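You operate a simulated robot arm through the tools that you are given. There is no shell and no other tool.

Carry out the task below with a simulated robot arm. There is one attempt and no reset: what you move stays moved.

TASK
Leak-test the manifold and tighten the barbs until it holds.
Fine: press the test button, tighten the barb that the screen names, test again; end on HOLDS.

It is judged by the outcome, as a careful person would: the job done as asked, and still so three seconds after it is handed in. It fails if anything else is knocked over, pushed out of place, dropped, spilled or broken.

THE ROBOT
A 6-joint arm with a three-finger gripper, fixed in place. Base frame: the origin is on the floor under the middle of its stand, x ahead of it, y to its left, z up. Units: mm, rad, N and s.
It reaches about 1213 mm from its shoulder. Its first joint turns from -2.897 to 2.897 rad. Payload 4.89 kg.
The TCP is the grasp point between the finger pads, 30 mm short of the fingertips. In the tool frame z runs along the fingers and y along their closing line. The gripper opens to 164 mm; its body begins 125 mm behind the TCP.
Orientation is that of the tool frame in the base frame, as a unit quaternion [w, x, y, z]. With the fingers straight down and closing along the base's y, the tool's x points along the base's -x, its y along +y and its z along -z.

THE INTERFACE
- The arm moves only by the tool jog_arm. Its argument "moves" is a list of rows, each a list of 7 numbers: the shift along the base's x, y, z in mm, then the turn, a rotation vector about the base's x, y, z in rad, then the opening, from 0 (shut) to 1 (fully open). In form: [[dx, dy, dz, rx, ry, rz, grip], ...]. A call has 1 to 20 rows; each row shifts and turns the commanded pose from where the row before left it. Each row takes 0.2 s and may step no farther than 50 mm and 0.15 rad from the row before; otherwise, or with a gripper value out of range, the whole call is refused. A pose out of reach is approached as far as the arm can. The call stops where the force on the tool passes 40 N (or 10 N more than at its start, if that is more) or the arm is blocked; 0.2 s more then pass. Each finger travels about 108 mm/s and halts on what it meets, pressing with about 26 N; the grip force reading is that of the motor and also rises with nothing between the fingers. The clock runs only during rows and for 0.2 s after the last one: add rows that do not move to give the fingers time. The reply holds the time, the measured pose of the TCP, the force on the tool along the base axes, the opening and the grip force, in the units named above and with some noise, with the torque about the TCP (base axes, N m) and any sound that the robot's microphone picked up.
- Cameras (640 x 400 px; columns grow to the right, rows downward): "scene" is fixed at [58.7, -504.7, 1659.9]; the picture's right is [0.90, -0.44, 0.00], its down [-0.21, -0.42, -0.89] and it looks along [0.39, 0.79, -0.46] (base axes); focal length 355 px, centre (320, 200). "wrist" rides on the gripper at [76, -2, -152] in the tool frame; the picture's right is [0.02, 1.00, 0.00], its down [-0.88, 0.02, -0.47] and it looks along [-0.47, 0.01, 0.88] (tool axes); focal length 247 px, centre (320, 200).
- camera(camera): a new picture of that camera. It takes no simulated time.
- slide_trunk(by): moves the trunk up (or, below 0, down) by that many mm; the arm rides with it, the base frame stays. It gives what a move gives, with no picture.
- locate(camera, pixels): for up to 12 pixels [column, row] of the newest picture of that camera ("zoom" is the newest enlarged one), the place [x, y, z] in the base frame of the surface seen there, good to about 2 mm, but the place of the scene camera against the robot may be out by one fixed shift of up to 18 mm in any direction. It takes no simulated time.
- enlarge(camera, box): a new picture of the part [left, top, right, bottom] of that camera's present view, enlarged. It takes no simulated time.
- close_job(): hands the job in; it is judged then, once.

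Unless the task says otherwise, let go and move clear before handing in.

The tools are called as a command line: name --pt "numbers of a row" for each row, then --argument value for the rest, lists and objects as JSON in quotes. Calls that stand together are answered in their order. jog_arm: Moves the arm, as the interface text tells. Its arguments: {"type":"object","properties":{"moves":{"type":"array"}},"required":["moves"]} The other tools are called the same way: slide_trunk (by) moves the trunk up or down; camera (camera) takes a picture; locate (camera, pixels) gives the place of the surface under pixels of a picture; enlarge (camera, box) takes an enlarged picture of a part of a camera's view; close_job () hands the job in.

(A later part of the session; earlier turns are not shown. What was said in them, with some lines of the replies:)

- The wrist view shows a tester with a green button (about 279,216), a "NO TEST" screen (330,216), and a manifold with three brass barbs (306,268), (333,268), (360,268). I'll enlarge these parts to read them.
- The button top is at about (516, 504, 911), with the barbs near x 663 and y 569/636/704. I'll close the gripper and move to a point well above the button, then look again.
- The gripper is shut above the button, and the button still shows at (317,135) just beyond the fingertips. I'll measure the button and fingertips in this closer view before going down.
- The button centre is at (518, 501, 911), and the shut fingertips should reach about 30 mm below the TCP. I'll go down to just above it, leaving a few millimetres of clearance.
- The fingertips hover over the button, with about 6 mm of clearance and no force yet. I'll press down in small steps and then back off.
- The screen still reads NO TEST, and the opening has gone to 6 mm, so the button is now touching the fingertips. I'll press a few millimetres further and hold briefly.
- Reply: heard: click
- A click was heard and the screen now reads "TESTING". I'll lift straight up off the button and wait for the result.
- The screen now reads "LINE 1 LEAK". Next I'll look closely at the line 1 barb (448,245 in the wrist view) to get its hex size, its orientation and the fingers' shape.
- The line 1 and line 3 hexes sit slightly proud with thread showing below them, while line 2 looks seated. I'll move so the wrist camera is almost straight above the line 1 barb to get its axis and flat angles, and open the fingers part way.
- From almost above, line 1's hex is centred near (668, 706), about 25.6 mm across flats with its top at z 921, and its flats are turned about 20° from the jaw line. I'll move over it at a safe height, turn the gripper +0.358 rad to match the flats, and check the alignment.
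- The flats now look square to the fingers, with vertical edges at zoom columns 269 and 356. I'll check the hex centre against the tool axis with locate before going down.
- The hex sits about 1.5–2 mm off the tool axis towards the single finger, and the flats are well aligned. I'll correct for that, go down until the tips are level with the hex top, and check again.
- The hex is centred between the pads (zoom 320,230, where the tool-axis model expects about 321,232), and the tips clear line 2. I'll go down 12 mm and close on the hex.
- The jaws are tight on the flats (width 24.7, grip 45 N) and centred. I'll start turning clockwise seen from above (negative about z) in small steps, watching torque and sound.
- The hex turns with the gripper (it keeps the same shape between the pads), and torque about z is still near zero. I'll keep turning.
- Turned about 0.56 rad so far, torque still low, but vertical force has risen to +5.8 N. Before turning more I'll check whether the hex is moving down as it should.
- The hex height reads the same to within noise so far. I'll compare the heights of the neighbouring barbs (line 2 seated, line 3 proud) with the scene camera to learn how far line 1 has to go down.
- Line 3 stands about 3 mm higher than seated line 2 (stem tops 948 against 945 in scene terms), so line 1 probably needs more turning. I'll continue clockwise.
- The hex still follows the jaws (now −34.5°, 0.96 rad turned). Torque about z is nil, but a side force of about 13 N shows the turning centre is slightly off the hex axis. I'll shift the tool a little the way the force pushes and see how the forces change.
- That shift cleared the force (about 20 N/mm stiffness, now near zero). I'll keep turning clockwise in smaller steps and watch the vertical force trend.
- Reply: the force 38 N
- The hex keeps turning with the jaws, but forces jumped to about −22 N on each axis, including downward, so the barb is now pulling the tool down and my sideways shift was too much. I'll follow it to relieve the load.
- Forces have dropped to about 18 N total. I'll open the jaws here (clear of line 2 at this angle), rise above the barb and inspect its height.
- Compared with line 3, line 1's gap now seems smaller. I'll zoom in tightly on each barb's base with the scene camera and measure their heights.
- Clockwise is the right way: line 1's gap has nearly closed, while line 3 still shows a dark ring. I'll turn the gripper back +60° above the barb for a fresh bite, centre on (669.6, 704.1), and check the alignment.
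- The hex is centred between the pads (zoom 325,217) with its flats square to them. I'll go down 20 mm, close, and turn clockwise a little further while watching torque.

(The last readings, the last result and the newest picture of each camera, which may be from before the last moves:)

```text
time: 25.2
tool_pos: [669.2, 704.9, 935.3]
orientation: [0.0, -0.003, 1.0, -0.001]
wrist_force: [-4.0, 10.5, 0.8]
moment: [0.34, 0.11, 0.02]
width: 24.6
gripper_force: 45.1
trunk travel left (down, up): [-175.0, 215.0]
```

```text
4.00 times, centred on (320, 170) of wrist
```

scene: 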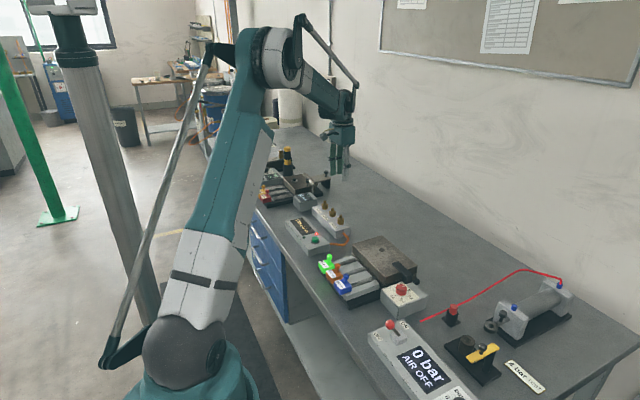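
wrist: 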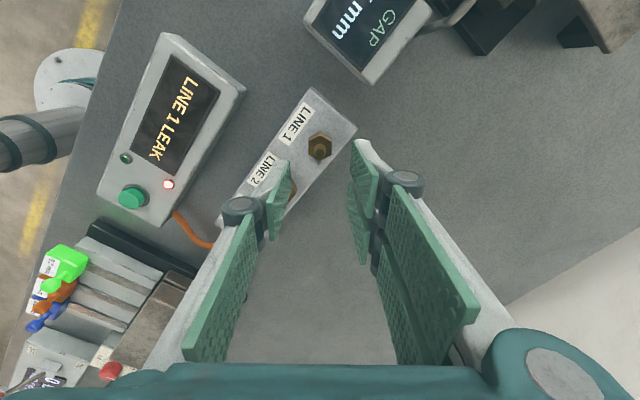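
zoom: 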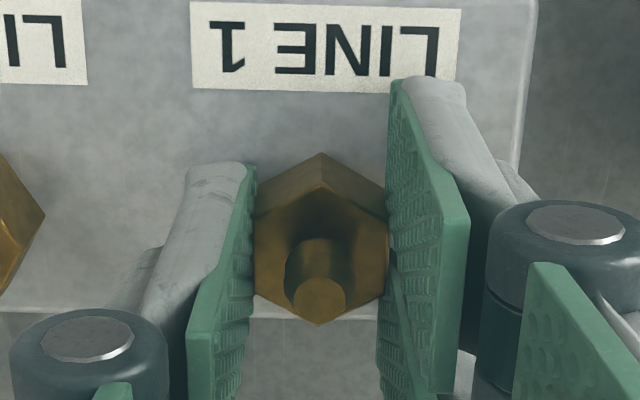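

Gripped again and turning (0.12 rad more), with a side force of about +10 N in y. I'll nudge to relieve it and continue clockwise.

jog_arm --pt "-0.1 0.4 0 0 0 0 0.05" --pt "0 0 -0.05 0 0 -0.06 0.05" --pt "0 0 -0.05 0 0 -0.06 0.05" --pt "0 0 -0.05 0 0 -0.06 0.05"

enlarge --camera "wrist" --box '[240, 120, 400, 220]'

```text
time: 26.2
tool_pos: [669.3, 705.0, 934.9]
orientation: [0.0, 0.088, 0.996, 0.0]
wrist_force: [5.0, 7.8, 0.1]
moment: [0.35, 0.26, 0.0]
width: 24.3
gripper_force: 44.8
trunk travel left (down, up): [-175.0, 215.0]
```

```text
4.00 times, centred on (320, 170) of wrist
```

zoom: 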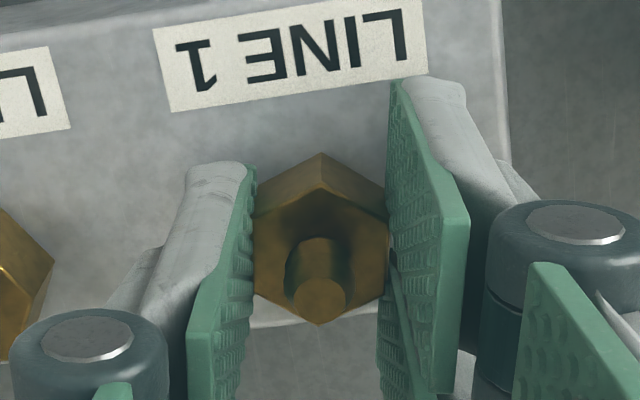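

Torque about z is still zero and the hex follows (about 1.58 rad turned in all). I'll continue clockwise with a slight side correction.

jog_arm --pt "0.2 0.3 0 0 0 0 0.05" --pt "0 0 -0.05 0 0 -0.06 0.05" --pt "0 0 -0.05 0 0 -0.06 0.05" --pt "0 0 -0.05 0 0 -0.06 0.05" --pt "0 0 0 0 0 0 0.05"

enlarge --camera "wrist" --box '[240, 120, 400, 220]'

enlarge --camera "scene" --box '[316, 192, 348, 212]'

```text
time: 27.4
tool_pos: [669.8, 706.2, 935.0]
orientation: [0.0, 0.177, 0.984, 0.0]
wrist_force: [-3.6, -13.1, -3.8]
moment: [-0.51, -0.31, -0.03]
width: 24.4
gripper_force: 44.8
trunk travel left (down, up): [-175.0, 215.0]
```

```text
4.00 times, centred on (320, 170) of wrist
```

zoom: 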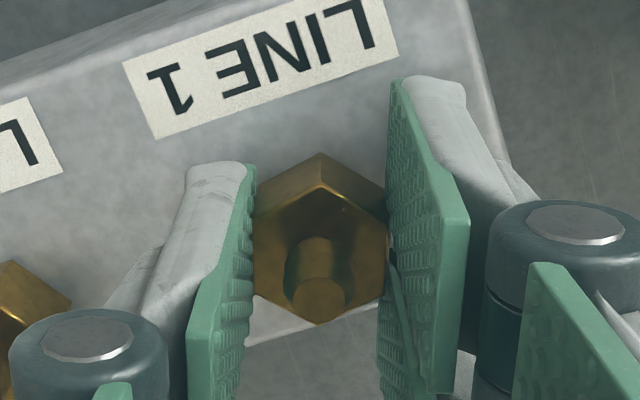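

```text
16.00 times, centred on (332, 202) of scene
```

zoom: 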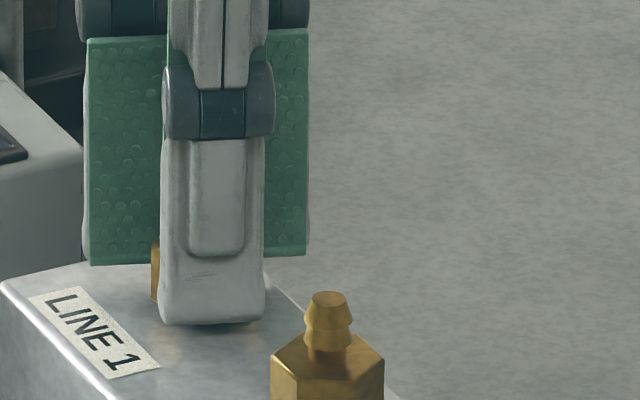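

About 1.76 rad so far and still no resisting torque. I'll ease the sideways load and turn a bit further in fine steps.

jog_arm --pt "-0.1 -0.4 -0.1 0 0 0 0.05" --pt "0 0 -0.03 0 0 -0.05 0.05" --pt "0 0 -0.03 0 0 -0.05 0.05" --pt "0 0 -0.03 0 0 -0.05 0.05" --pt "0 0 0 0 0 0 0.05"

enlarge --camera "wrist" --box '[240, 120, 400, 220]'

```text
time: 28.6
tool_pos: [669.4, 705.3, 935.8]
orientation: [0.0, 0.249, 0.968, 0.0]
wrist_force: [-2.7, -4.4, -1.6]
moment: [0.08, 0.29, -0.01]
width: 24.6
gripper_force: 44.9
trunk travel left (down, up): [-175.0, 215.0]
```

```text
4.00 times, centred on (320, 170) of wrist
```

zoom: 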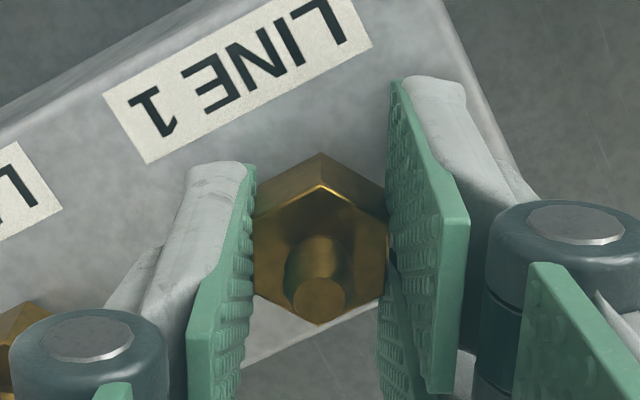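

Forces are low and the hex keeps turning freely (1.91 rad). I'll continue.

jog_arm --pt "-0.1 -0.2 0 0 0 -0.05 0.05" --pt "0 0 -0.03 0 0 -0.05 0.05" --pt "0 0 -0.03 0 0 -0.05 0.05" --pt "0 0 -0.03 0 0 -0.05 0.05" --pt "0 0 -0.03 0 0 -0.05 0.05" --pt "0 0 -0.03 0 0 -0.05 0.05" --pt "0 0 0 0 0 0 0.05"

enlarge --camera "wrist" --box '[240, 120, 400, 220]'

```text
time: 30.2
tool_pos: [669.9, 703.4, 935.2]
orientation: [0.001, 0.392, 0.92, 0.0]
wrist_force: [1.1, -8.2, -2.2]
moment: [-0.49, -0.08, 0.0]
width: 25.7
gripper_force: 45.4
trunk travel left (down, up): [-175.0, 215.0]
```

```text
4.00 times, centred on (320, 170) of wrist
```

zoom: 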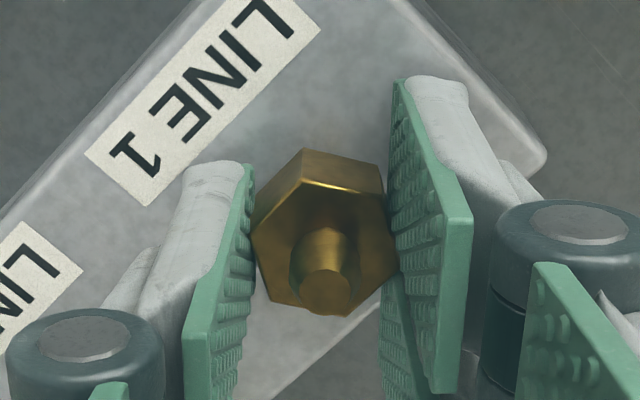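

The hex has now stopped following: it shows turned about 9° relative to the pads (zoom 320,230) and the opening rose to 25.7 mm. The barb has come up tight, so I'll release, rise and inspect it.

jog_arm --pt "0 0 0 0 0 0 0.18" --pt "0 0 0 0 0 0 0.28" --pt "0 0 0 0 0 0 0.28" --pt "0 0 10 0 0 0 0.28" --pt "0 0 25 0 0 0 0.28" --pt "0 0 30 0 0 0 0.28" --pt "0 0 30 0 0 0 0.28" --pt "0 0 0 0 0 0 0.28"

enlarge --camera "scene" --box '[332, 206, 348, 216]'

enlarge --camera "wrist" --box '[260, 100, 380, 180]'

```text
time: 32.0
tool_pos: [669.4, 703.7, 1030.8]
orientation: [0.0, 0.391, 0.921, 0.0]
wrist_force: [-0.2, -0.6, 0.8]
moment: [0.08, -0.05, 0.02]
width: 45.9
gripper_force: 0.0
trunk travel left (down, up): [-175.0, 215.0]
```

```text
16.00 times, centred on (340, 211) of scene
```

zoom: 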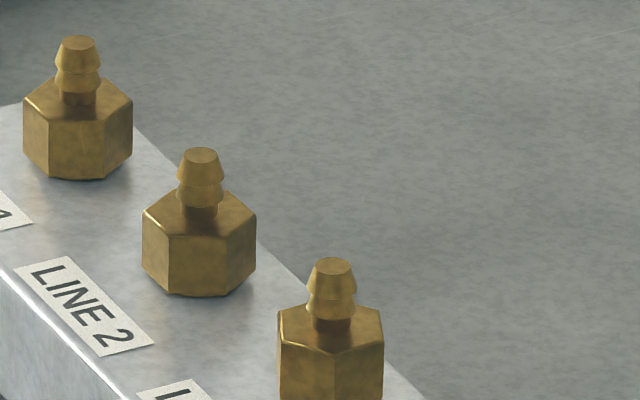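

```text
5.00 times, centred on (320, 140) of wrist
```

zoom: 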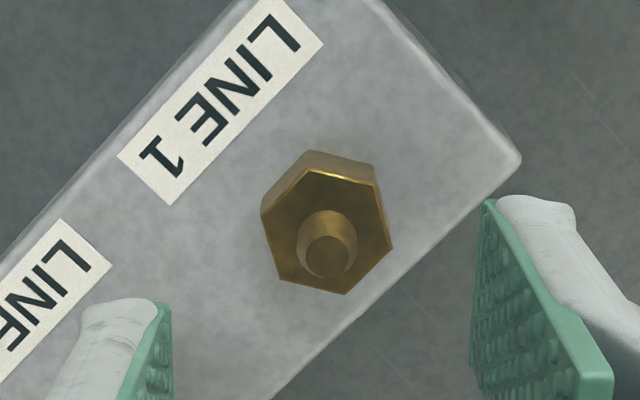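

Line 1 now sits flush on the block like line 2. I'll close the fingers, return over the button in the pose that worked before, and stop just above it.

jog_arm --pt "-25.6 -32.8 0 0 0 0.134 0.1" --pt "-25.6 -32.8 0 0 0 0.134 0" --pt "-25.6 -32.8 0 0 0 0.134 0" --pt "-25.6 -32.8 0 0 0 0.134 0" --pt "-25.6 -32.8 0 0 0 0.134 0" --pt "-25.4 -32.6 0 0 0 0.135 0" --pt "0 0 -40 0 0 0 0" --pt "0 0 -30 0 0 0 0" --pt "0 0 -13 0 0 0 0" --pt "0 0 0 0 0 0 0"

camera --camera "wrist"

enlarge --camera "scene" --box '[270, 160, 390, 260]'

```text
time: 34.2
tool_pos: [516.7, 507.8, 946.4]
orientation: [0.0, -0.001, 1.0, 0.0]
wrist_force: [0.9, 0.8, -0.5]
moment: [-0.07, 0.07, 0.01]
width: 0.0
gripper_force: 26.2
trunk travel left (down, up): [-175.0, 215.0]
```

```text
taken
```

wrist: 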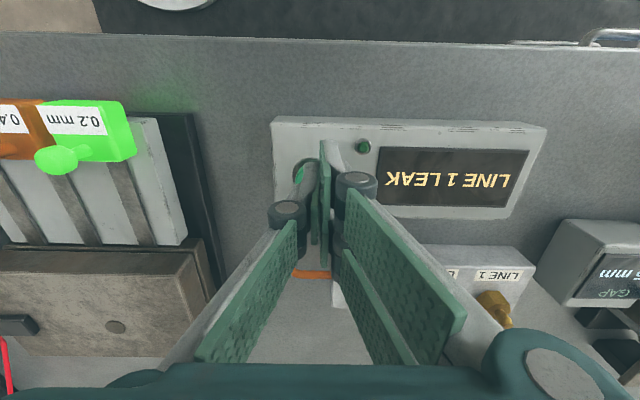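

```text
4.00 times, centred on (330, 210) of scene
```

zoom: 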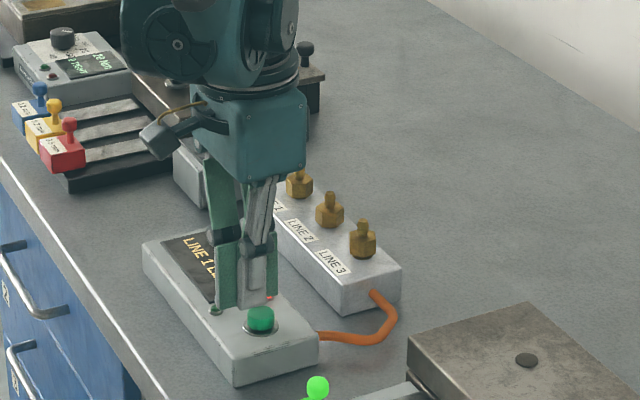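

The fingers are back over the button in the same pose as the first press. I'll press the same 14 mm as before, then back off and wait for the result.

jog_arm --pt "0 0 -4 0 0 0 0" --pt "0 0 -4 0 0 0 0" --pt "0 0 -2 0 0 0 0" --pt "0 0 -2 0 0 0 0" --pt "0 0 -2 0 0 0 0" --pt "0 0 0 0 0 0 0"

jog_arm --pt "0 0 4 0 0 0 0" --pt "0 0 10 0 0 0 0" --pt "0 0 30 0 0 0 0" --pt "0 0 40 0 0 0 0" --pt "0 0 40 0 0 0 0" --pt "0 0 0 0 0 0 0" --pt "0 0 0 0 0 0 0" --pt "0 0 0 0 0 0 0" --pt "0 0 0 0 0 0 0"

camera --camera "wrist"

```text
time: 35.6
tool_pos: [516.6, 507.9, 932.4]
orientation: [0.0, -0.001, 1.0, 0.0]
wrist_force: [-0.8, -0.6, 2.9]
moment: [-0.04, -0.01, 0.01]
width: 6.1
gripper_force: 45.0
trunk travel left (down, up): [-175.0, 215.0]
heard: click
```

```text
time: 37.6
tool_pos: [517.2, 507.2, 1056.8]
orientation: [0.0, 0.0, 1.0, 0.0]
wrist_force: [-0.2, 0.5, 0.3]
moment: [-0.01, 0.0, 0.0]
width: 0.0
gripper_force: 45.2
trunk travel left (down, up): [-175.0, 215.0]
```

```text
taken
```

wrist: 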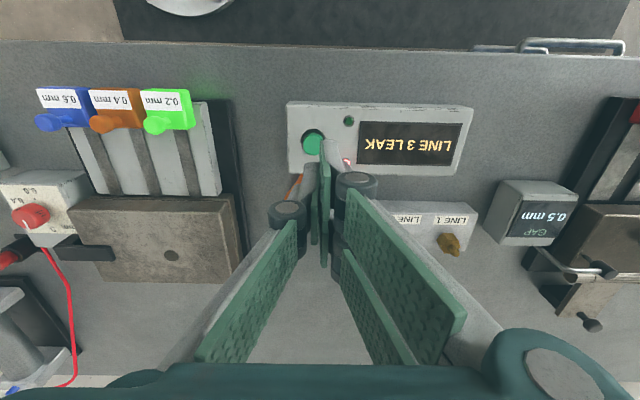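

The screen now reads "LINE 3 LEAK", so line 1 holds. I'll move so the wrist camera looks down on the line 3 barb and measure its axis and flats.

jog_arm --pt "32 9 5 0 0 0 0.28" --pt "33 9 0 0 0 0 0.28" --pt "33 9 0 0 0 0 0.28" --pt "33 9 0 0 0 0 0.28" --pt "33 9 0 0 0 0 0.28" --pt "32 9 0 0 0 0 0.28" --pt "32 9 0 0 0 0 0.28" --pt "0 0 0 0 0 0 0.28"

camera --camera "wrist"

enlarge --camera "wrist" --box '[280, 35, 360, 105]'

enlarge --camera "scene" --box '[332, 206, 364, 226]'

```text
time: 39.4
tool_pos: [746.9, 570.4, 1060.3]
orientation: [0.0, -0.002, 1.0, -0.001]
wrist_force: [0.2, 0.3, -0.6]
moment: [-0.06, 0.06, -0.01]
width: 45.9
gripper_force: 0.0
trunk travel left (down, up): [-175.0, 215.0]
```

```text
taken
```

wrist: 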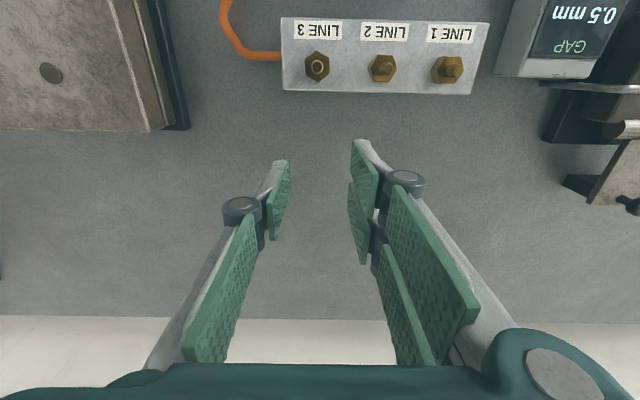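

```text
5.71 times, centred on (320, 70) of wrist
```

zoom: 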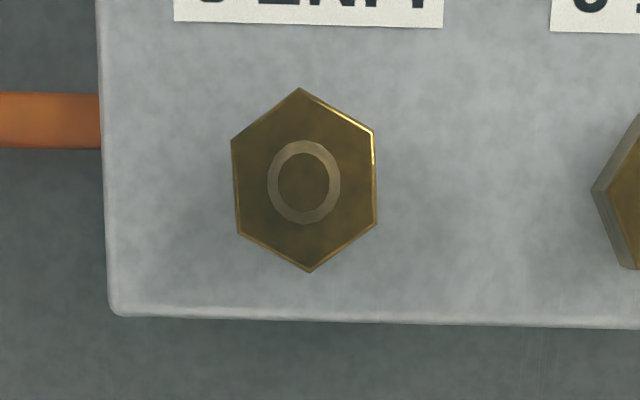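

```text
16.00 times, centred on (348, 216) of scene
```

zoom: 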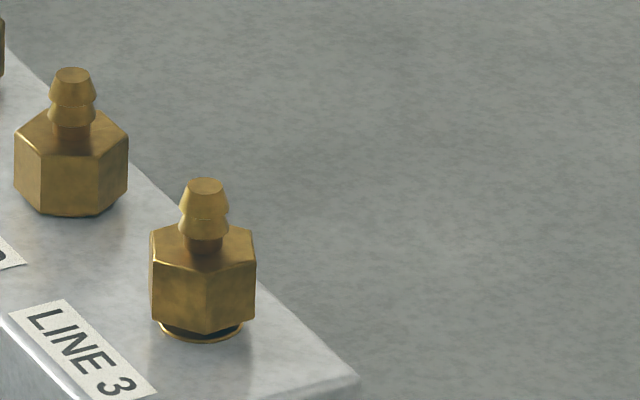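

Line 3's hex is centred near (667.7, 566.6) and its flats are about 4° off the jaw line. I'll move over it with the gripper turned +63.8°, which matches a flat pair and leaves a long clockwise sweep, and check alignment from above.

jog_arm --pt "-9.5 -0.5 0 0 0 0.1392 0.28" --pt "-9.5 -0.5 0 0 0 0.1392 0.28" --pt "-9.5 -0.5 0 0 0 0.1392 0.28" --pt "-9.5 -0.5 0 0 0 0.1392 0.28" --pt "-9.6 -0.5 -10 0 0 0.1392 0.28" --pt "-9.6 -0.5 -15 0 0 0.1392 0.28" --pt "-9.6 -0.5 -15 0 0 0.1392 0.28" --pt "-9.6 -0.5 -17 0 0 0.1391 0.28" --pt "0 0 0 0 0 0 0.28"

camera --camera "wrist"

enlarge --camera "wrist" --box '[256, 110, 384, 190]'

```text
time: 41.4
tool_pos: [669.0, 567.4, 1003.8]
orientation: [0.0, -0.53, 0.848, 0.001]
wrist_force: [-0.4, 0.1, -0.5]
moment: [-0.02, 0.01, 0.0]
width: 45.9
gripper_force: 0.1
trunk travel left (down, up): [-175.0, 215.0]
```

```text
taken
```

wrist: 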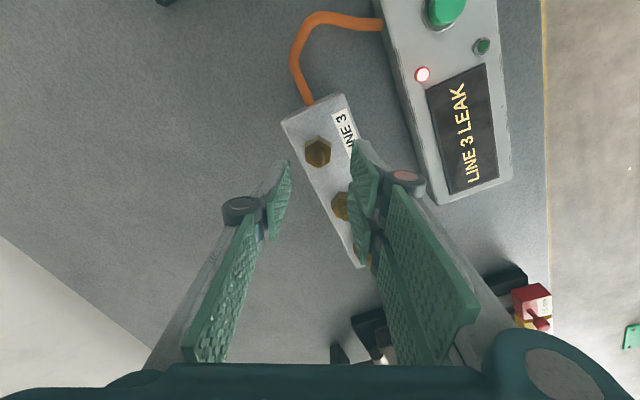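

```text
5.00 times, centred on (320, 150) of wrist
```

zoom: 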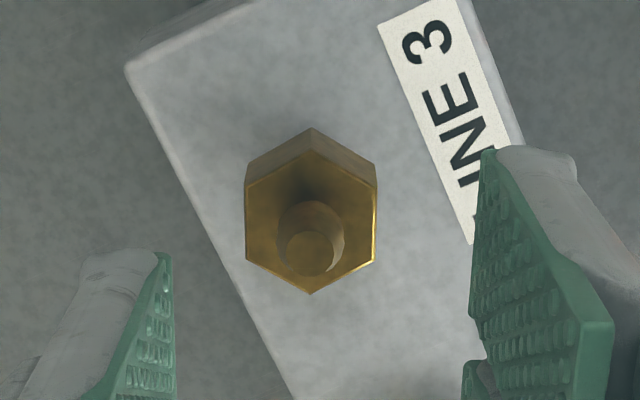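

The flats are square to the jaws at +63.8°, and the hex sits about 2 mm off-axis. I'll correct by (1.6, −1.6), go down to just above hex level, and recheck.

jog_arm --pt "1.6 -1.6 -15 0 0 0 0.28" --pt "0 0 -20 0 0 0 0.28" --pt "0 0 -12 0 0 0 0.28" --pt "0 0 0 0 0 0 0.28"

enlarge --camera "wrist" --box '[240, 120, 400, 220]'

enlarge --camera "scene" --box '[316, 186, 372, 226]'

```text
time: 42.4
tool_pos: [669.3, 564.9, 958.9]
orientation: [0.0, -0.529, 0.849, 0.0]
wrist_force: [0.1, 0.3, 0.4]
moment: [-0.04, 0.04, -0.01]
width: 45.8
gripper_force: 0.1
trunk travel left (down, up): [-175.0, 215.0]
```

```text
4.00 times, centred on (320, 170) of wrist
```

zoom: 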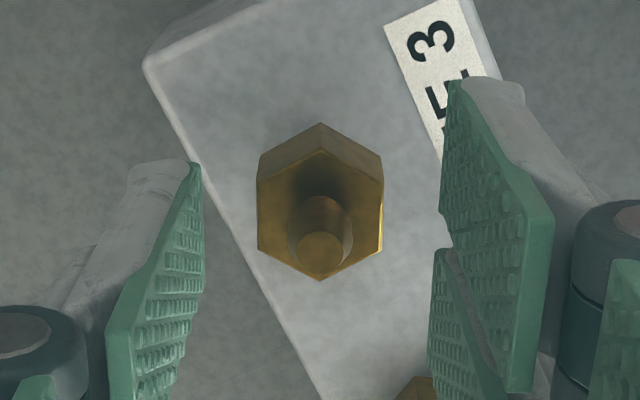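

```text
10.00 times, centred on (344, 206) of scene
```

zoom: 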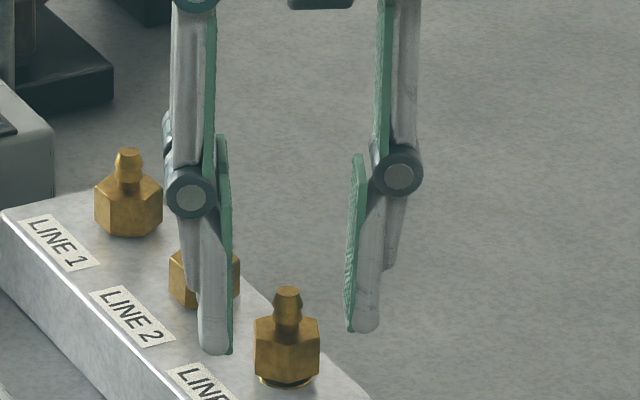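

The hex is well centred (zoom 320,216) and line 2 is clear of the fingers. I'll go down 21 mm and close on line 3's hex.

jog_arm --pt "0 0 -8 0 0 0 0.28" --pt "0 0 -7 0 0 0 0.28" --pt "0 0 -6 0 0 0 0.28" --pt "0 0 0 0 0 0 0.2" --pt "0 0 0 0 0 0 0.13" --pt "0 0 0 0 0 0 0.05" --pt "0 0 0 0 0 0 0.05"

enlarge --camera "wrist" --box '[240, 120, 400, 220]'

enlarge --camera "scene" --box '[316, 186, 372, 226]'

```text
time: 44.0
tool_pos: [670.2, 563.4, 938.0]
orientation: [0.0, -0.53, 0.848, 0.0]
wrist_force: [-0.2, -3.7, -2.5]
moment: [-0.08, 0.12, 0.03]
width: 24.5
gripper_force: 45.0
trunk travel left (down, up): [-175.0, 215.0]
```

```text
4.00 times, centred on (320, 170) of wrist
```

zoom: 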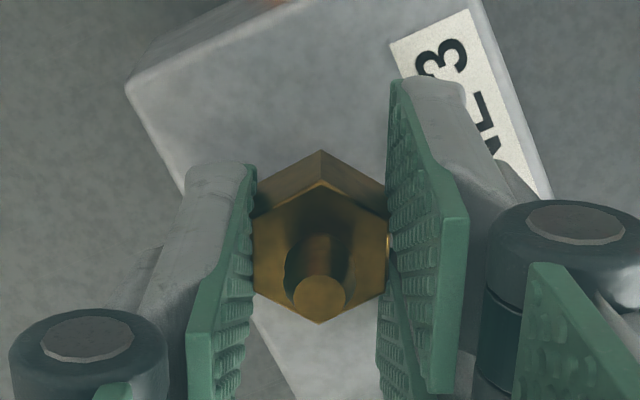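

```text
10.00 times, centred on (344, 206) of scene
```

zoom: 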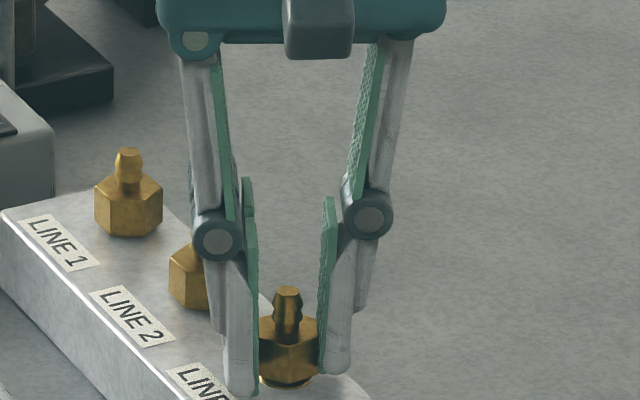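

Gripped squarely (24.5 mm, 45 N). I'll turn clockwise, following downward slightly, in 0.1 rad steps.

jog_arm --pt "0 -0.1 -0.05 0 0 -0.08 0.05" --pt "0 0 -0.05 0 0 -0.1 0.05" --pt "0 0 -0.05 0 0 -0.1 0.05" --pt "0 0 -0.05 0 0 -0.1 0.05" --pt "0 0 0 0 0 0 0.05"

enlarge --camera "wrist" --box '[240, 120, 400, 220]'

```text
time: 45.2
tool_pos: [670.6, 563.6, 937.1]
orientation: [0.001, -0.36, 0.933, 0.0]
wrist_force: [6.7, -5.5, 3.1]
moment: [-0.29, 0.02, -0.02]
width: 24.3
gripper_force: 45.4
trunk travel left (down, up): [-175.0, 215.0]
```

```text
4.00 times, centred on (320, 170) of wrist
```

zoom: 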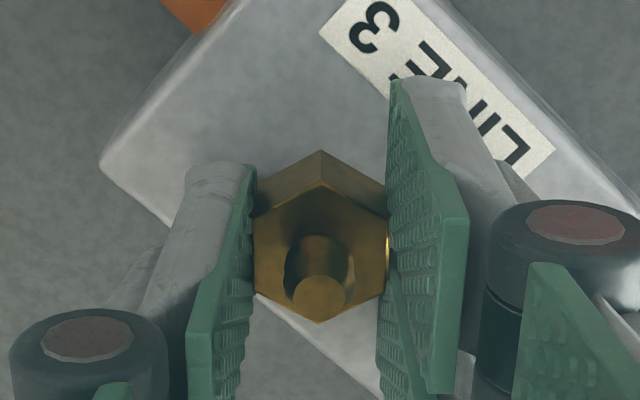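

The hex follows the jaws with small forces (6.7, −5.5 N). I'll apply a small side correction and keep turning.

jog_arm --pt "0.3 -0.3 -0.03 0 0 -0.08 0.05" --pt "0 0 -0.04 0 0 -0.1 0.05" --pt "0 0 -0.04 0 0 -0.1 0.05" --pt "0 0 -0.04 0 0 -0.1 0.05" --pt "0 0 0 0 0 0 0.05"

enlarge --camera "wrist" --box '[240, 120, 400, 220]'

```text
time: 46.4
tool_pos: [669.9, 565.7, 936.4]
orientation: [0.001, -0.176, 0.984, 0.001]
wrist_force: [13.1, 2.4, 6.8]
moment: [0.21, -0.56, -0.01]
width: 24.8
gripper_force: 44.6
trunk travel left (down, up): [-175.0, 215.0]
```

```text
4.00 times, centred on (320, 170) of wrist
```

zoom: 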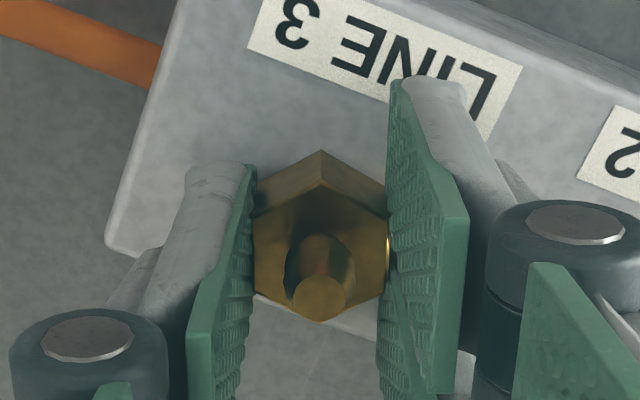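

Still following (0.76 rad turned). I'll correct toward the measured force (+x, slightly up) and keep going.

jog_arm --pt "0.5 0.1 0.25 0 0 -0.08 0.05" --pt "0 0 0 0 0 -0.1 0.05" --pt "0 0 0 0 0 -0.1 0.05" --pt "0 0 0 0 0 -0.1 0.05" --pt "0 0 0 0 0 0 0.05"

enlarge --camera "wrist" --box '[240, 120, 400, 220]'

```text
time: 47.6
tool_pos: [669.5, 566.5, 936.7]
orientation: [-0.001, 0.013, 1.0, 0.0]
wrist_force: [9.9, -5.9, -3.7]
moment: [-0.14, 0.28, -0.03]
width: 24.7
gripper_force: 44.8
trunk travel left (down, up): [-175.0, 215.0]
```

```text
4.00 times, centred on (320, 170) of wrist
```

zoom: 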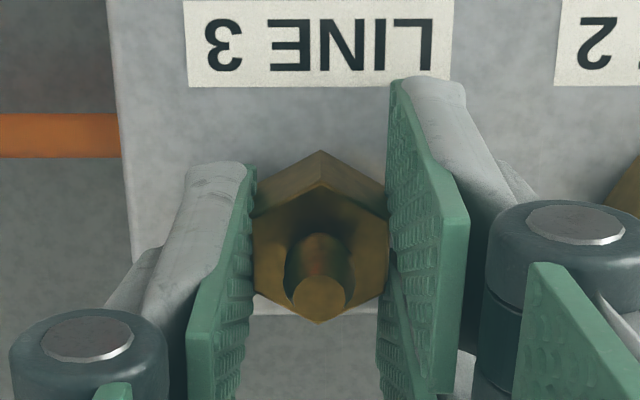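

The hex is still gripped squarely at about 0°, with 1.14 rad turned. I'll correct the side load again and continue clockwise.

jog_arm --pt "0.4 -0.2 -0.1 0 0 -0.08 0.05" --pt "0 0 -0.02 0 0 -0.1 0.05" --pt "0 0 -0.02 0 0 -0.1 0.05" --pt "0 0 -0.02 0 0 -0.1 0.05" --pt "0 0 0 0 0 0 0.05"

enlarge --camera "wrist" --box '[240, 120, 400, 220]'

```text
time: 48.8
tool_pos: [669.5, 565.1, 934.8]
orientation: [0.0, 0.201, 0.98, -0.001]
wrist_force: [-2.8, -9.5, -11.0]
moment: [-0.12, 0.23, 0.01]
width: 24.6
gripper_force: 44.8
trunk travel left (down, up): [-175.0, 215.0]
```

```text
4.00 times, centred on (320, 170) of wrist
```

zoom: 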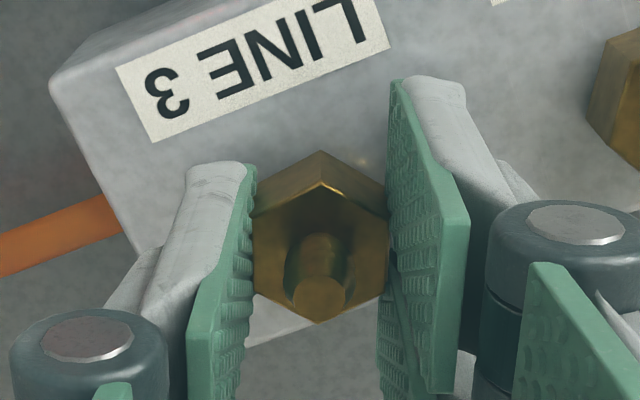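

The hex still turns with the jaws (1.52 rad), and the barb is pulling down about 11 N as it threads in. I'll follow it down and continue.

jog_arm --pt "-0.1 -0.3 -0.4 0 0 -0.08 0.05" --pt "0 0 -0.06 0 0 -0.1 0.05" --pt "0 0 -0.06 0 0 -0.1 0.05" --pt "0 0 -0.06 0 0 -0.1 0.05" --pt "0 0 0 0 0 0 0.05"

enlarge --camera "wrist" --box '[240, 120, 400, 220]'

```text
time: 50.0
tool_pos: [670.4, 565.3, 935.1]
orientation: [0.0, 0.383, 0.924, -0.001]
wrist_force: [-8.1, -5.1, -7.4]
moment: [-0.13, 0.2, 0.02]
width: 24.4
gripper_force: 45.0
trunk travel left (down, up): [-175.0, 215.0]
```

```text
4.00 times, centred on (320, 170) of wrist
```

zoom: 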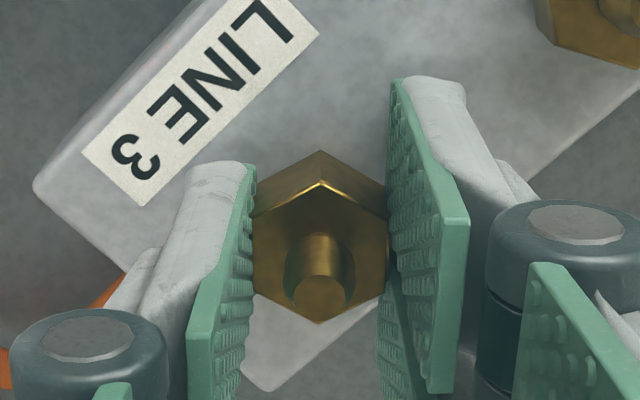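

Turned 1.9 rad, still square in the jaws. I'll go on past −65°, where opening the jaws is clear of line 2.

jog_arm --pt "-0.4 -0.2 -0.3 0 0 -0.08 0.05" --pt "0 0 -0.06 0 0 -0.1 0.05" --pt "-0.1 0 -0.06 0 0 -0.1 0.05" --pt "-0.1 0 -0.06 0 0 -0.1 0.05" --pt "0 0 0 0 0 0 0.05"

enlarge --camera "wrist" --box '[240, 120, 400, 220]'

```text
time: 51.2
tool_pos: [669.5, 564.7, 934.9]
orientation: [0.0, 0.55, 0.835, -0.001]
wrist_force: [-0.8, 11.4, 1.7]
moment: [0.21, -0.07, 0.0]
width: 24.4
gripper_force: 44.5
trunk travel left (down, up): [-175.0, 215.0]
```

```text
4.00 times, centred on (320, 170) of wrist
```

zoom: 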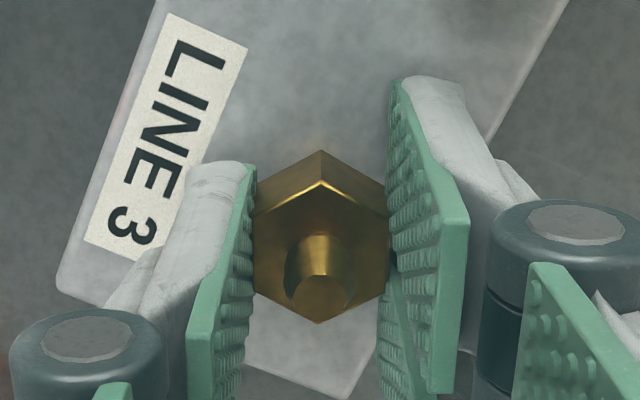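

Forces are small and the hex is still following (2.28 rad). I'll continue toward about −89° in the same grip.

jog_arm --pt "0 0.5 0 0 0 -0.08 0.05" --pt "0 0.05 -0.05 0 0 -0.1 0.05" --pt "0 0.05 -0.05 0 0 -0.1 0.05" --pt "0 0.05 -0.05 0 0 -0.1 0.05" --pt "0 0 0 0 0 0 0.05"

enlarge --camera "wrist" --box '[240, 120, 400, 220]'

```text
time: 52.4
tool_pos: [671.2, 564.2, 933.2]
orientation: [0.0, 0.698, 0.717, 0.0]
wrist_force: [-1.5, -4.0, -0.6]
moment: [-0.39, -0.04, 0.02]
width: 24.4
gripper_force: 44.7
trunk travel left (down, up): [-175.0, 215.0]
```

```text
4.00 times, centred on (320, 170) of wrist
```

zoom: 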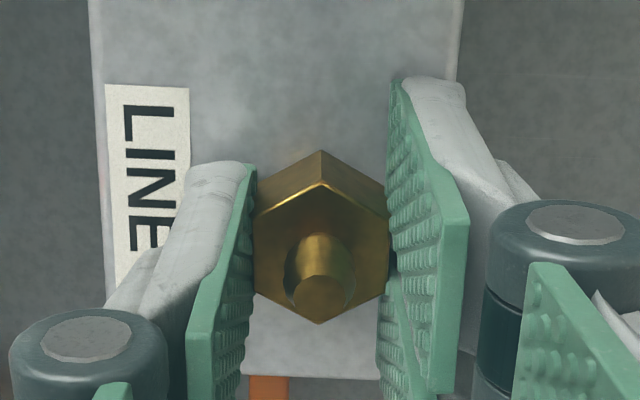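

2.66 rad turned and still free. I'll release here (jaws clear of line 2), rise, and look at how proud line 3 still is.

jog_arm --pt "0 0 0 0 0 0 0.16" --pt "0 0 0 0 0 0 0.24" --pt "0 0 0 0 0 0 0.24" --pt "0 0 10 0 0 0 0.24" --pt "0 0 25 0 0 0 0.24" --pt "0 0 25 0 0 0 0.24" --pt "0 0 0 0 0 0 0.24"

enlarge --camera "scene" --box '[332, 206, 364, 226]'

enlarge --camera "wrist" --box '[256, 110, 384, 190]'

```text
time: 54.0
tool_pos: [670.2, 565.7, 995.5]
orientation: [-0.001, 0.698, 0.716, 0.0]
wrist_force: [0.1, 0.6, -0.3]
moment: [0.06, 0.02, -0.02]
width: 39.5
gripper_force: 0.1
trunk travel left (down, up): [-175.0, 215.0]
```

```text
16.00 times, centred on (348, 216) of scene
```

zoom: 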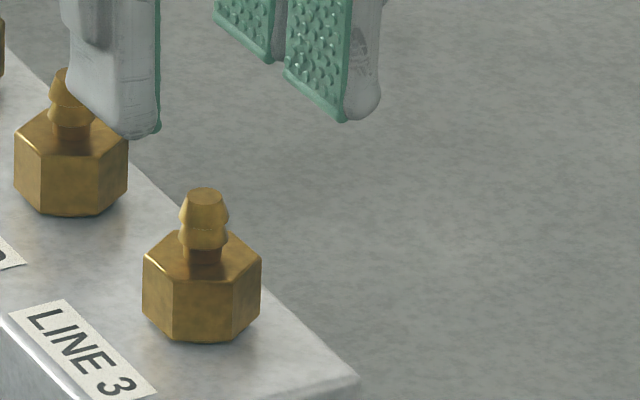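

```text
5.00 times, centred on (320, 150) of wrist
```

zoom: 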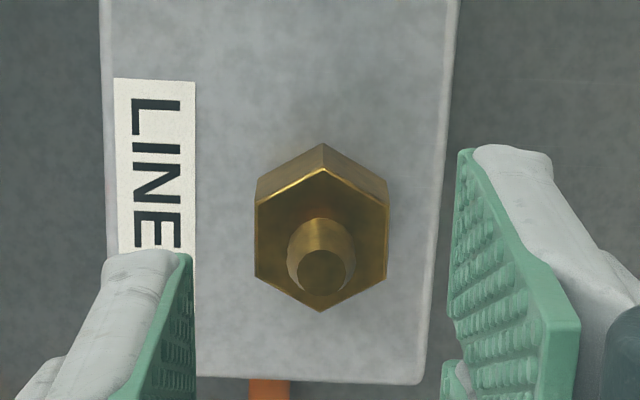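

Line 3 has dropped about 2.6 mm and is nearly seated (stem top moved from row 182 to 191, no dark ring left). I'll turn back +60°, come down on the next flats and finish tightening.

jog_arm --pt "0 0 0 0 0 0.1309 0.24" --pt "0 0 0 0 0 0.1309 0.24" --pt "0 0 0 0 0 0.1309 0.24" --pt "0 0 0 0 0 0.1309 0.24" --pt "0 0 0 0 0 0.1309 0.24" --pt "0 0 0 0 0 0.1309 0.24" --pt "0 0 0 0 0 0.1309 0.24" --pt "0 0 0 0 0 0.1309 0.24" --pt "0 0 -25 0 0 0 0.24" --pt "0 0 -15 0 0 0 0.24" --pt "0 0 0 0 0 0 0.24"

enlarge --camera "wrist" --box '[240, 120, 400, 220]'

enlarge --camera "scene" --box '[316, 186, 372, 226]'

```text
time: 56.4
tool_pos: [670.9, 564.2, 956.7]
orientation: [0.001, 0.246, 0.969, 0.001]
wrist_force: [1.1, 0.2, 0.5]
moment: [-0.06, 0.07, 0.0]
width: 39.5
gripper_force: 0.0
trunk travel left (down, up): [-175.0, 215.0]
```

```text
4.00 times, centred on (320, 170) of wrist
```

zoom: 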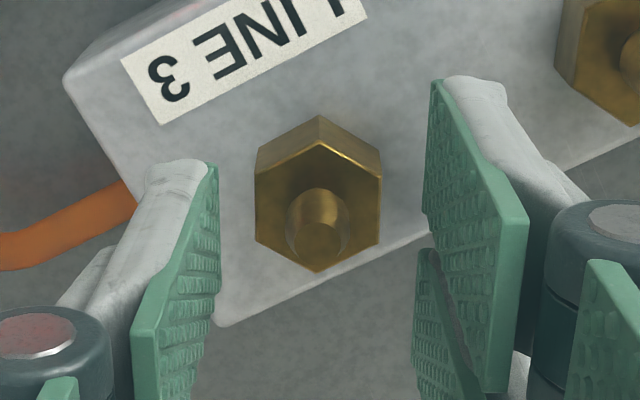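

```text
10.00 times, centred on (344, 206) of scene
```

zoom: 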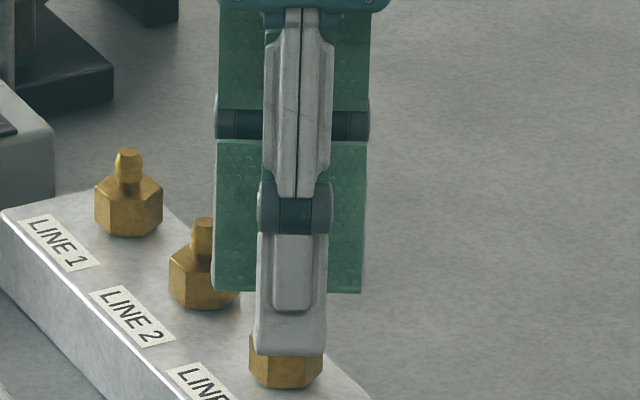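

Flats are aligned and the hex is within about 1.5 mm of centre. I'll trim x by −0.8, go down 20 mm and close.

jog_arm --pt "-0.8 0 -10 0 0 0 0.24" --pt "0 0 -10 0 0 0 0.24" --pt "0 0 0 0 0 0 0.18" --pt "0 0 0 0 0 0 0.12" --pt "0 0 0 0 0 0 0.05" --pt "0 0 0 0 0 0 0.05"

jog_arm --pt "0 0 -0.05 0 0 -0.06 0.05" --pt "0 0 -0.05 0 0 -0.06 0.05" --pt "0 0 -0.05 0 0 -0.06 0.05" --pt "0 0 0 0 0 0 0.05"

enlarge --camera "wrist" --box '[240, 120, 400, 220]'

```text
time: 57.8
tool_pos: [669.2, 566.7, 936.3]
orientation: [0.0, 0.246, 0.969, 0.0]
wrist_force: [3.5, 7.9, 2.7]
moment: [0.3, -0.11, 0.0]
width: 24.7
gripper_force: 45.3
trunk travel left (down, up): [-175.0, 215.0]
```

```text
time: 58.8
tool_pos: [669.9, 566.1, 935.3]
orientation: [0.0, 0.332, 0.943, 0.001]
wrist_force: [4.9, 10.3, 14.8]
moment: [0.33, -0.06, 0.75]
width: 25.8
gripper_force: 45.3
trunk travel left (down, up): [-175.0, 215.0]
```

```text
4.00 times, centred on (320, 170) of wrist
```

zoom: 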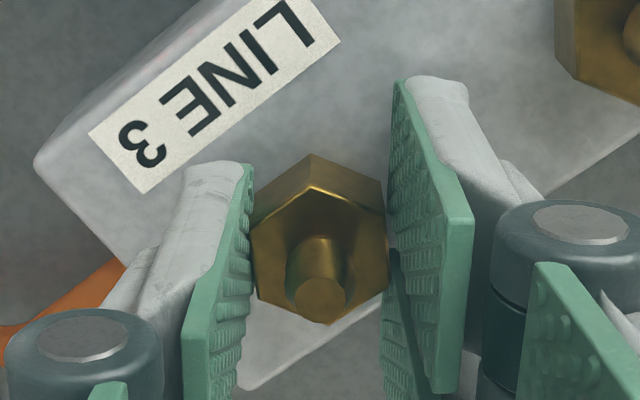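

Resisting torque has appeared (0.75 N·m) and the hex has begun to slip a few degrees in the pads at width 25.8, so line 3 is coming up tight. I'll add one small nudge like on line 1, then release.

jog_arm --pt "0 0.2 0.3 0 0 -0.04 0.05" --pt "0 0 0 0 0 -0.03 0.05" --pt "0 0 0 0 0 0 0.05"

enlarge --camera "wrist" --box '[240, 120, 400, 220]'

```text
time: 59.6
tool_pos: [668.9, 565.6, 934.6]
orientation: [0.001, 0.364, 0.931, 0.0]
wrist_force: [5.5, 11.9, 9.6]
moment: [0.33, -0.17, 0.66]
width: 26.4
gripper_force: 44.8
trunk travel left (down, up): [-175.0, 215.0]
```

```text
4.00 times, centred on (320, 170) of wrist
```

zoom: 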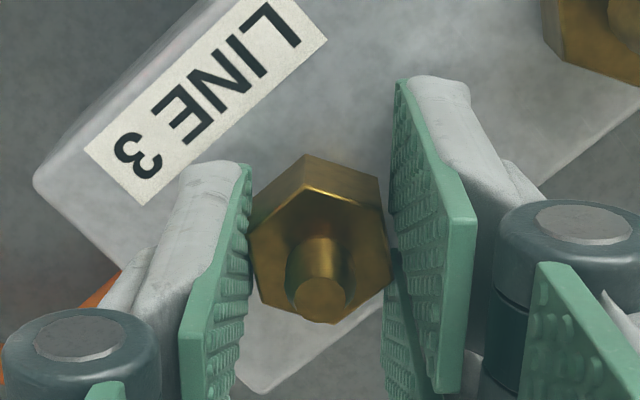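

The hex no longer moves while the pads slip around it (width 26.4), so it is tight. I'll open just enough, rise straight up and check the area.

jog_arm --pt "0 0 0 0 0 0 0.18" --pt "0 0 0 0 0 0 0.22" --pt "0 0 0 0 0 0 0.22" --pt "0 0 8 0 0 0 0.22" --pt "0 0 25 0 0 0 0.22" --pt "0 0 30 0 0 0 0.22" --pt "0 0 32 0 0 0 0.22" --pt "0 0 0 0 0 0 0.22"

enlarge --camera "scene" --box '[320, 196, 364, 226]'

camera --camera "wrist"

```text
time: 61.4
tool_pos: [668.0, 565.5, 1031.5]
orientation: [-0.001, 0.365, 0.931, 0.0]
wrist_force: [-0.4, -0.5, -0.3]
moment: [0.06, -0.06, 0.02]
width: 35.9
gripper_force: 0.0
trunk travel left (down, up): [-175.0, 215.0]
```

```text
13.33 times, centred on (342, 211) of scene
```

zoom: 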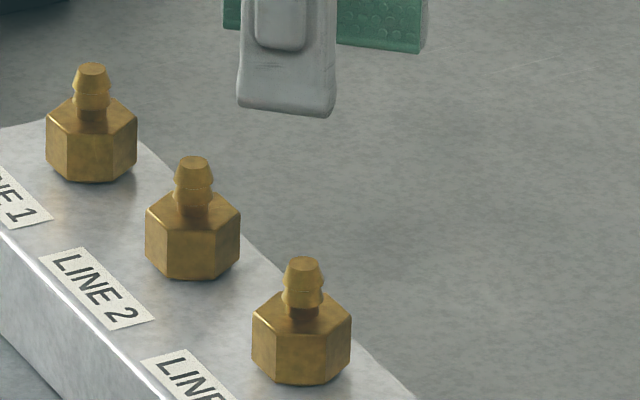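

```text
taken
```

wrist: 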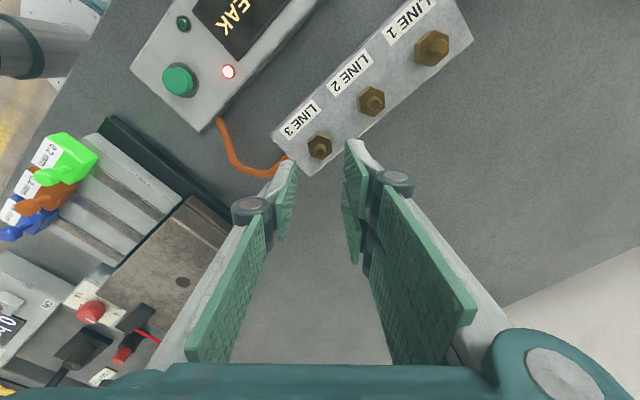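

All three barbs now sit flush on the block. I'll shut the fingers, go back over the button in the same pose as before, and stop just above it.

jog_arm --pt "-25.5 -9.5 0 0 0 0.1249 0.1" --pt "-25.5 -9.5 0 0 0 0.1249 0" --pt "-25.5 -9.5 0 0 0 0.1249 0" --pt "-25.5 -9.5 0 0 0 0.1249 0" --pt "-25.5 -9.6 0 0 0 0.1249 0" --pt "-25.4 -9.6 0 0 0 0.1248 0" --pt "0 0 -40 0 0 0 0" --pt "0 0 -30 0 0 0 0" --pt "0 0 -13.7 0 0 0 0" --pt "0 0 0 0 0 0 0"

camera --camera "wrist"

enlarge --camera "scene" --box '[270, 160, 390, 260]'

```text
time: 63.6
tool_pos: [516.4, 509.4, 946.3]
orientation: [0.0, -0.002, 1.0, 0.0]
wrist_force: [0.4, 0.9, -0.6]
moment: [-0.11, 0.05, 0.0]
width: 0.0
gripper_force: 26.1
trunk travel left (down, up): [-175.0, 215.0]
```

```text
taken
```

wrist: 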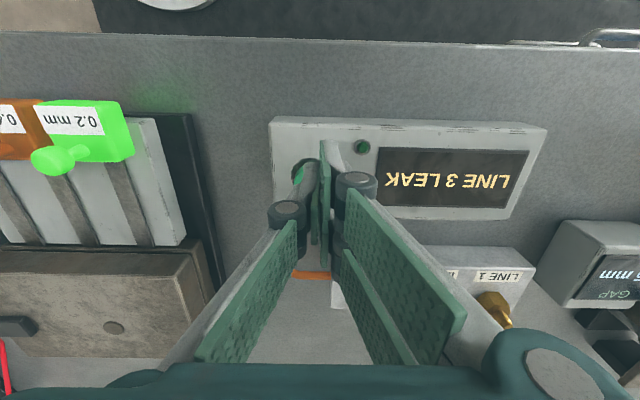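

```text
4.00 times, centred on (330, 210) of scene
```

zoom: 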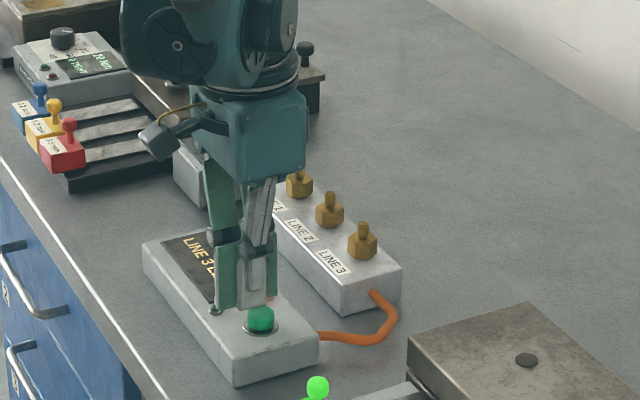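

The view matches the earlier pre-press pose. I'll press the button as before, lift away and wait for the reading.

jog_arm --pt "0 0 -4 0 0 0 0" --pt "0 0 -4 0 0 0 0" --pt "0 0 -2 0 0 0 0" --pt "0 0 -2 0 0 0 0" --pt "0 0 -2 0 0 0 0" --pt "0 0 0 0 0 0 0"

jog_arm --pt "0 0 4 0 0 0 0" --pt "0 0 10 0 0 0 0" --pt "0 0 30 0 0 0 0" --pt "0 0 40 0 0 0 0" --pt "0 0 40 0 0 0 0" --pt "0 0 0 0 0 0 0" --pt "0 0 0 0 0 0 0" --pt "0 0 0 0 0 0 0" --pt "0 0 0 0 0 0 0"

camera --camera "wrist"

```text
time: 65.0
tool_pos: [516.8, 508.1, 931.5]
orientation: [0.0, -0.003, 1.0, 0.0]
wrist_force: [0.4, -0.7, 3.8]
moment: [-0.01, -0.01, -0.02]
width: 6.1
gripper_force: 45.6
trunk travel left (down, up): [-175.0, 215.0]
heard: click
```

```text
time: 67.0
tool_pos: [515.3, 507.7, 1057.1]
orientation: [0.0, -0.002, 1.0, 0.0]
wrist_force: [-0.1, -0.3, -0.3]
moment: [-0.02, 0.0, 0.01]
width: 0.0
gripper_force: 45.1
trunk travel left (down, up): [-175.0, 215.0]
```

```text
taken
```

wrist: 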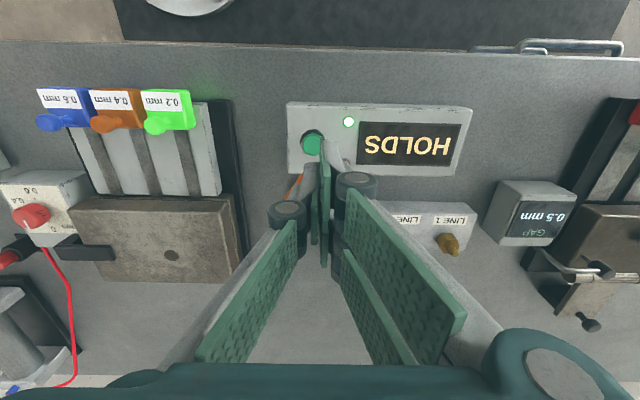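

The screen reads "HOLDS" and the green lamp is lit. I'll raise the arm well clear and take a final look that nothing was disturbed and the reading stays.

jog_arm --pt "-20 8 30 0 0 0 0.2" --pt "-25 10 30 0 0 0 0.4" --pt "-25 10 30 0 0 0 0.6" --pt "-25 10 30 0 0 0 0.6" --pt "-25 10 30 0 0 0 0.6" --pt "-25 10 20 0 0 0 0.6" --pt "0 0 0 0 0 0 0.6" --pt "0 0 0 0 0 0 0.6" --pt "0 0 0 0 0 0 0.6" --pt "0 0 0 0 0 0 0.6" --pt "0 0 0 0 0 0 0.6" --pt "0 0 0 0 0 0 0.6" --pt "0 0 0 0 0 0 0.6" --pt "0 0 0 0 0 0 0.6"

camera --camera "wrist"

enlarge --camera "scene" --box '[270, 170, 390, 260]'

camera --camera "scene"

```text
time: 70.0
tool_pos: [369.6, 564.0, 1227.2]
orientation: [0.0, -0.003, 1.0, 0.001]
wrist_force: [-0.2, -0.1, -0.3]
moment: [0.02, -0.02, 0.01]
width: 98.2
gripper_force: 0.1
trunk travel left (down, up): [-175.0, 215.0]
```

```text
taken
```

wrist: 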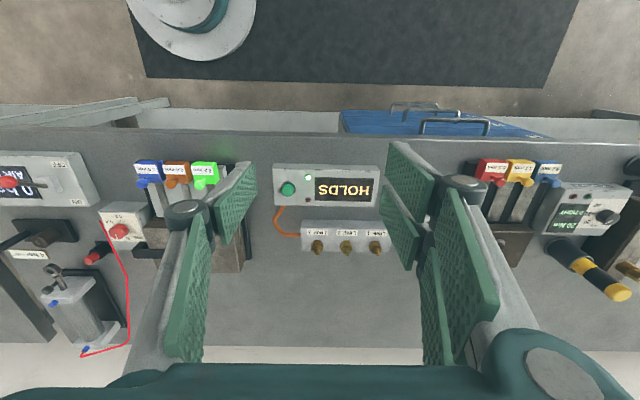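

```text
4.44 times, centred on (330, 215) of scene
```

zoom: 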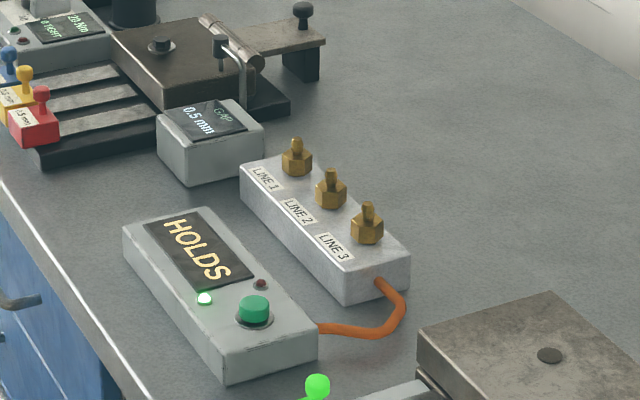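

```text
taken
```

scene: 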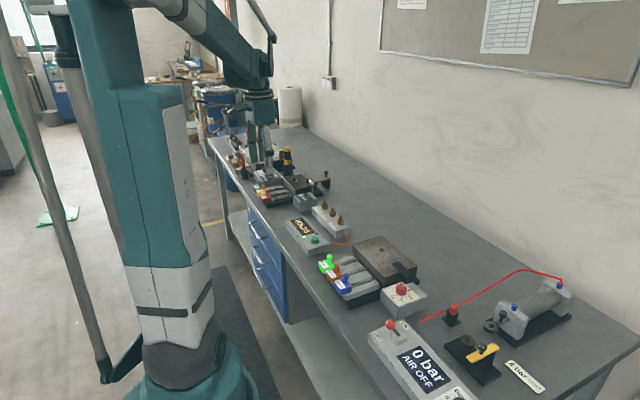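

After about 3 s clear of the bench, the screen still reads "HOLDS" with the green lamp lit. The tester, manifold and neighbouring items are where they started, and the gripper is empty, so I'm handing the job in.

close_job

```text
The job is handed in.
```

The manifold passed its leak test: the screen reads HOLDS with the green lamp lit. It still did about 3 s after the arm moved clear, and I have handed the job in.

- **First test:** the screen named line 1. I tightened that barb until it stopped turning and sat flush on the block.
- **Second test:** the screen named line 3. That barb stood about 3 mm proud, and I tightened it the same way until it stopped.
- **Third test:** HOLDS. Line 2 was never named, so I left it alone.

At the end of each tightening the jaws slipped a few degrees on the hex, so both barbs are as tight as the grip could turn them. The last pictures show the tester, the manifold and the items around them where they started.
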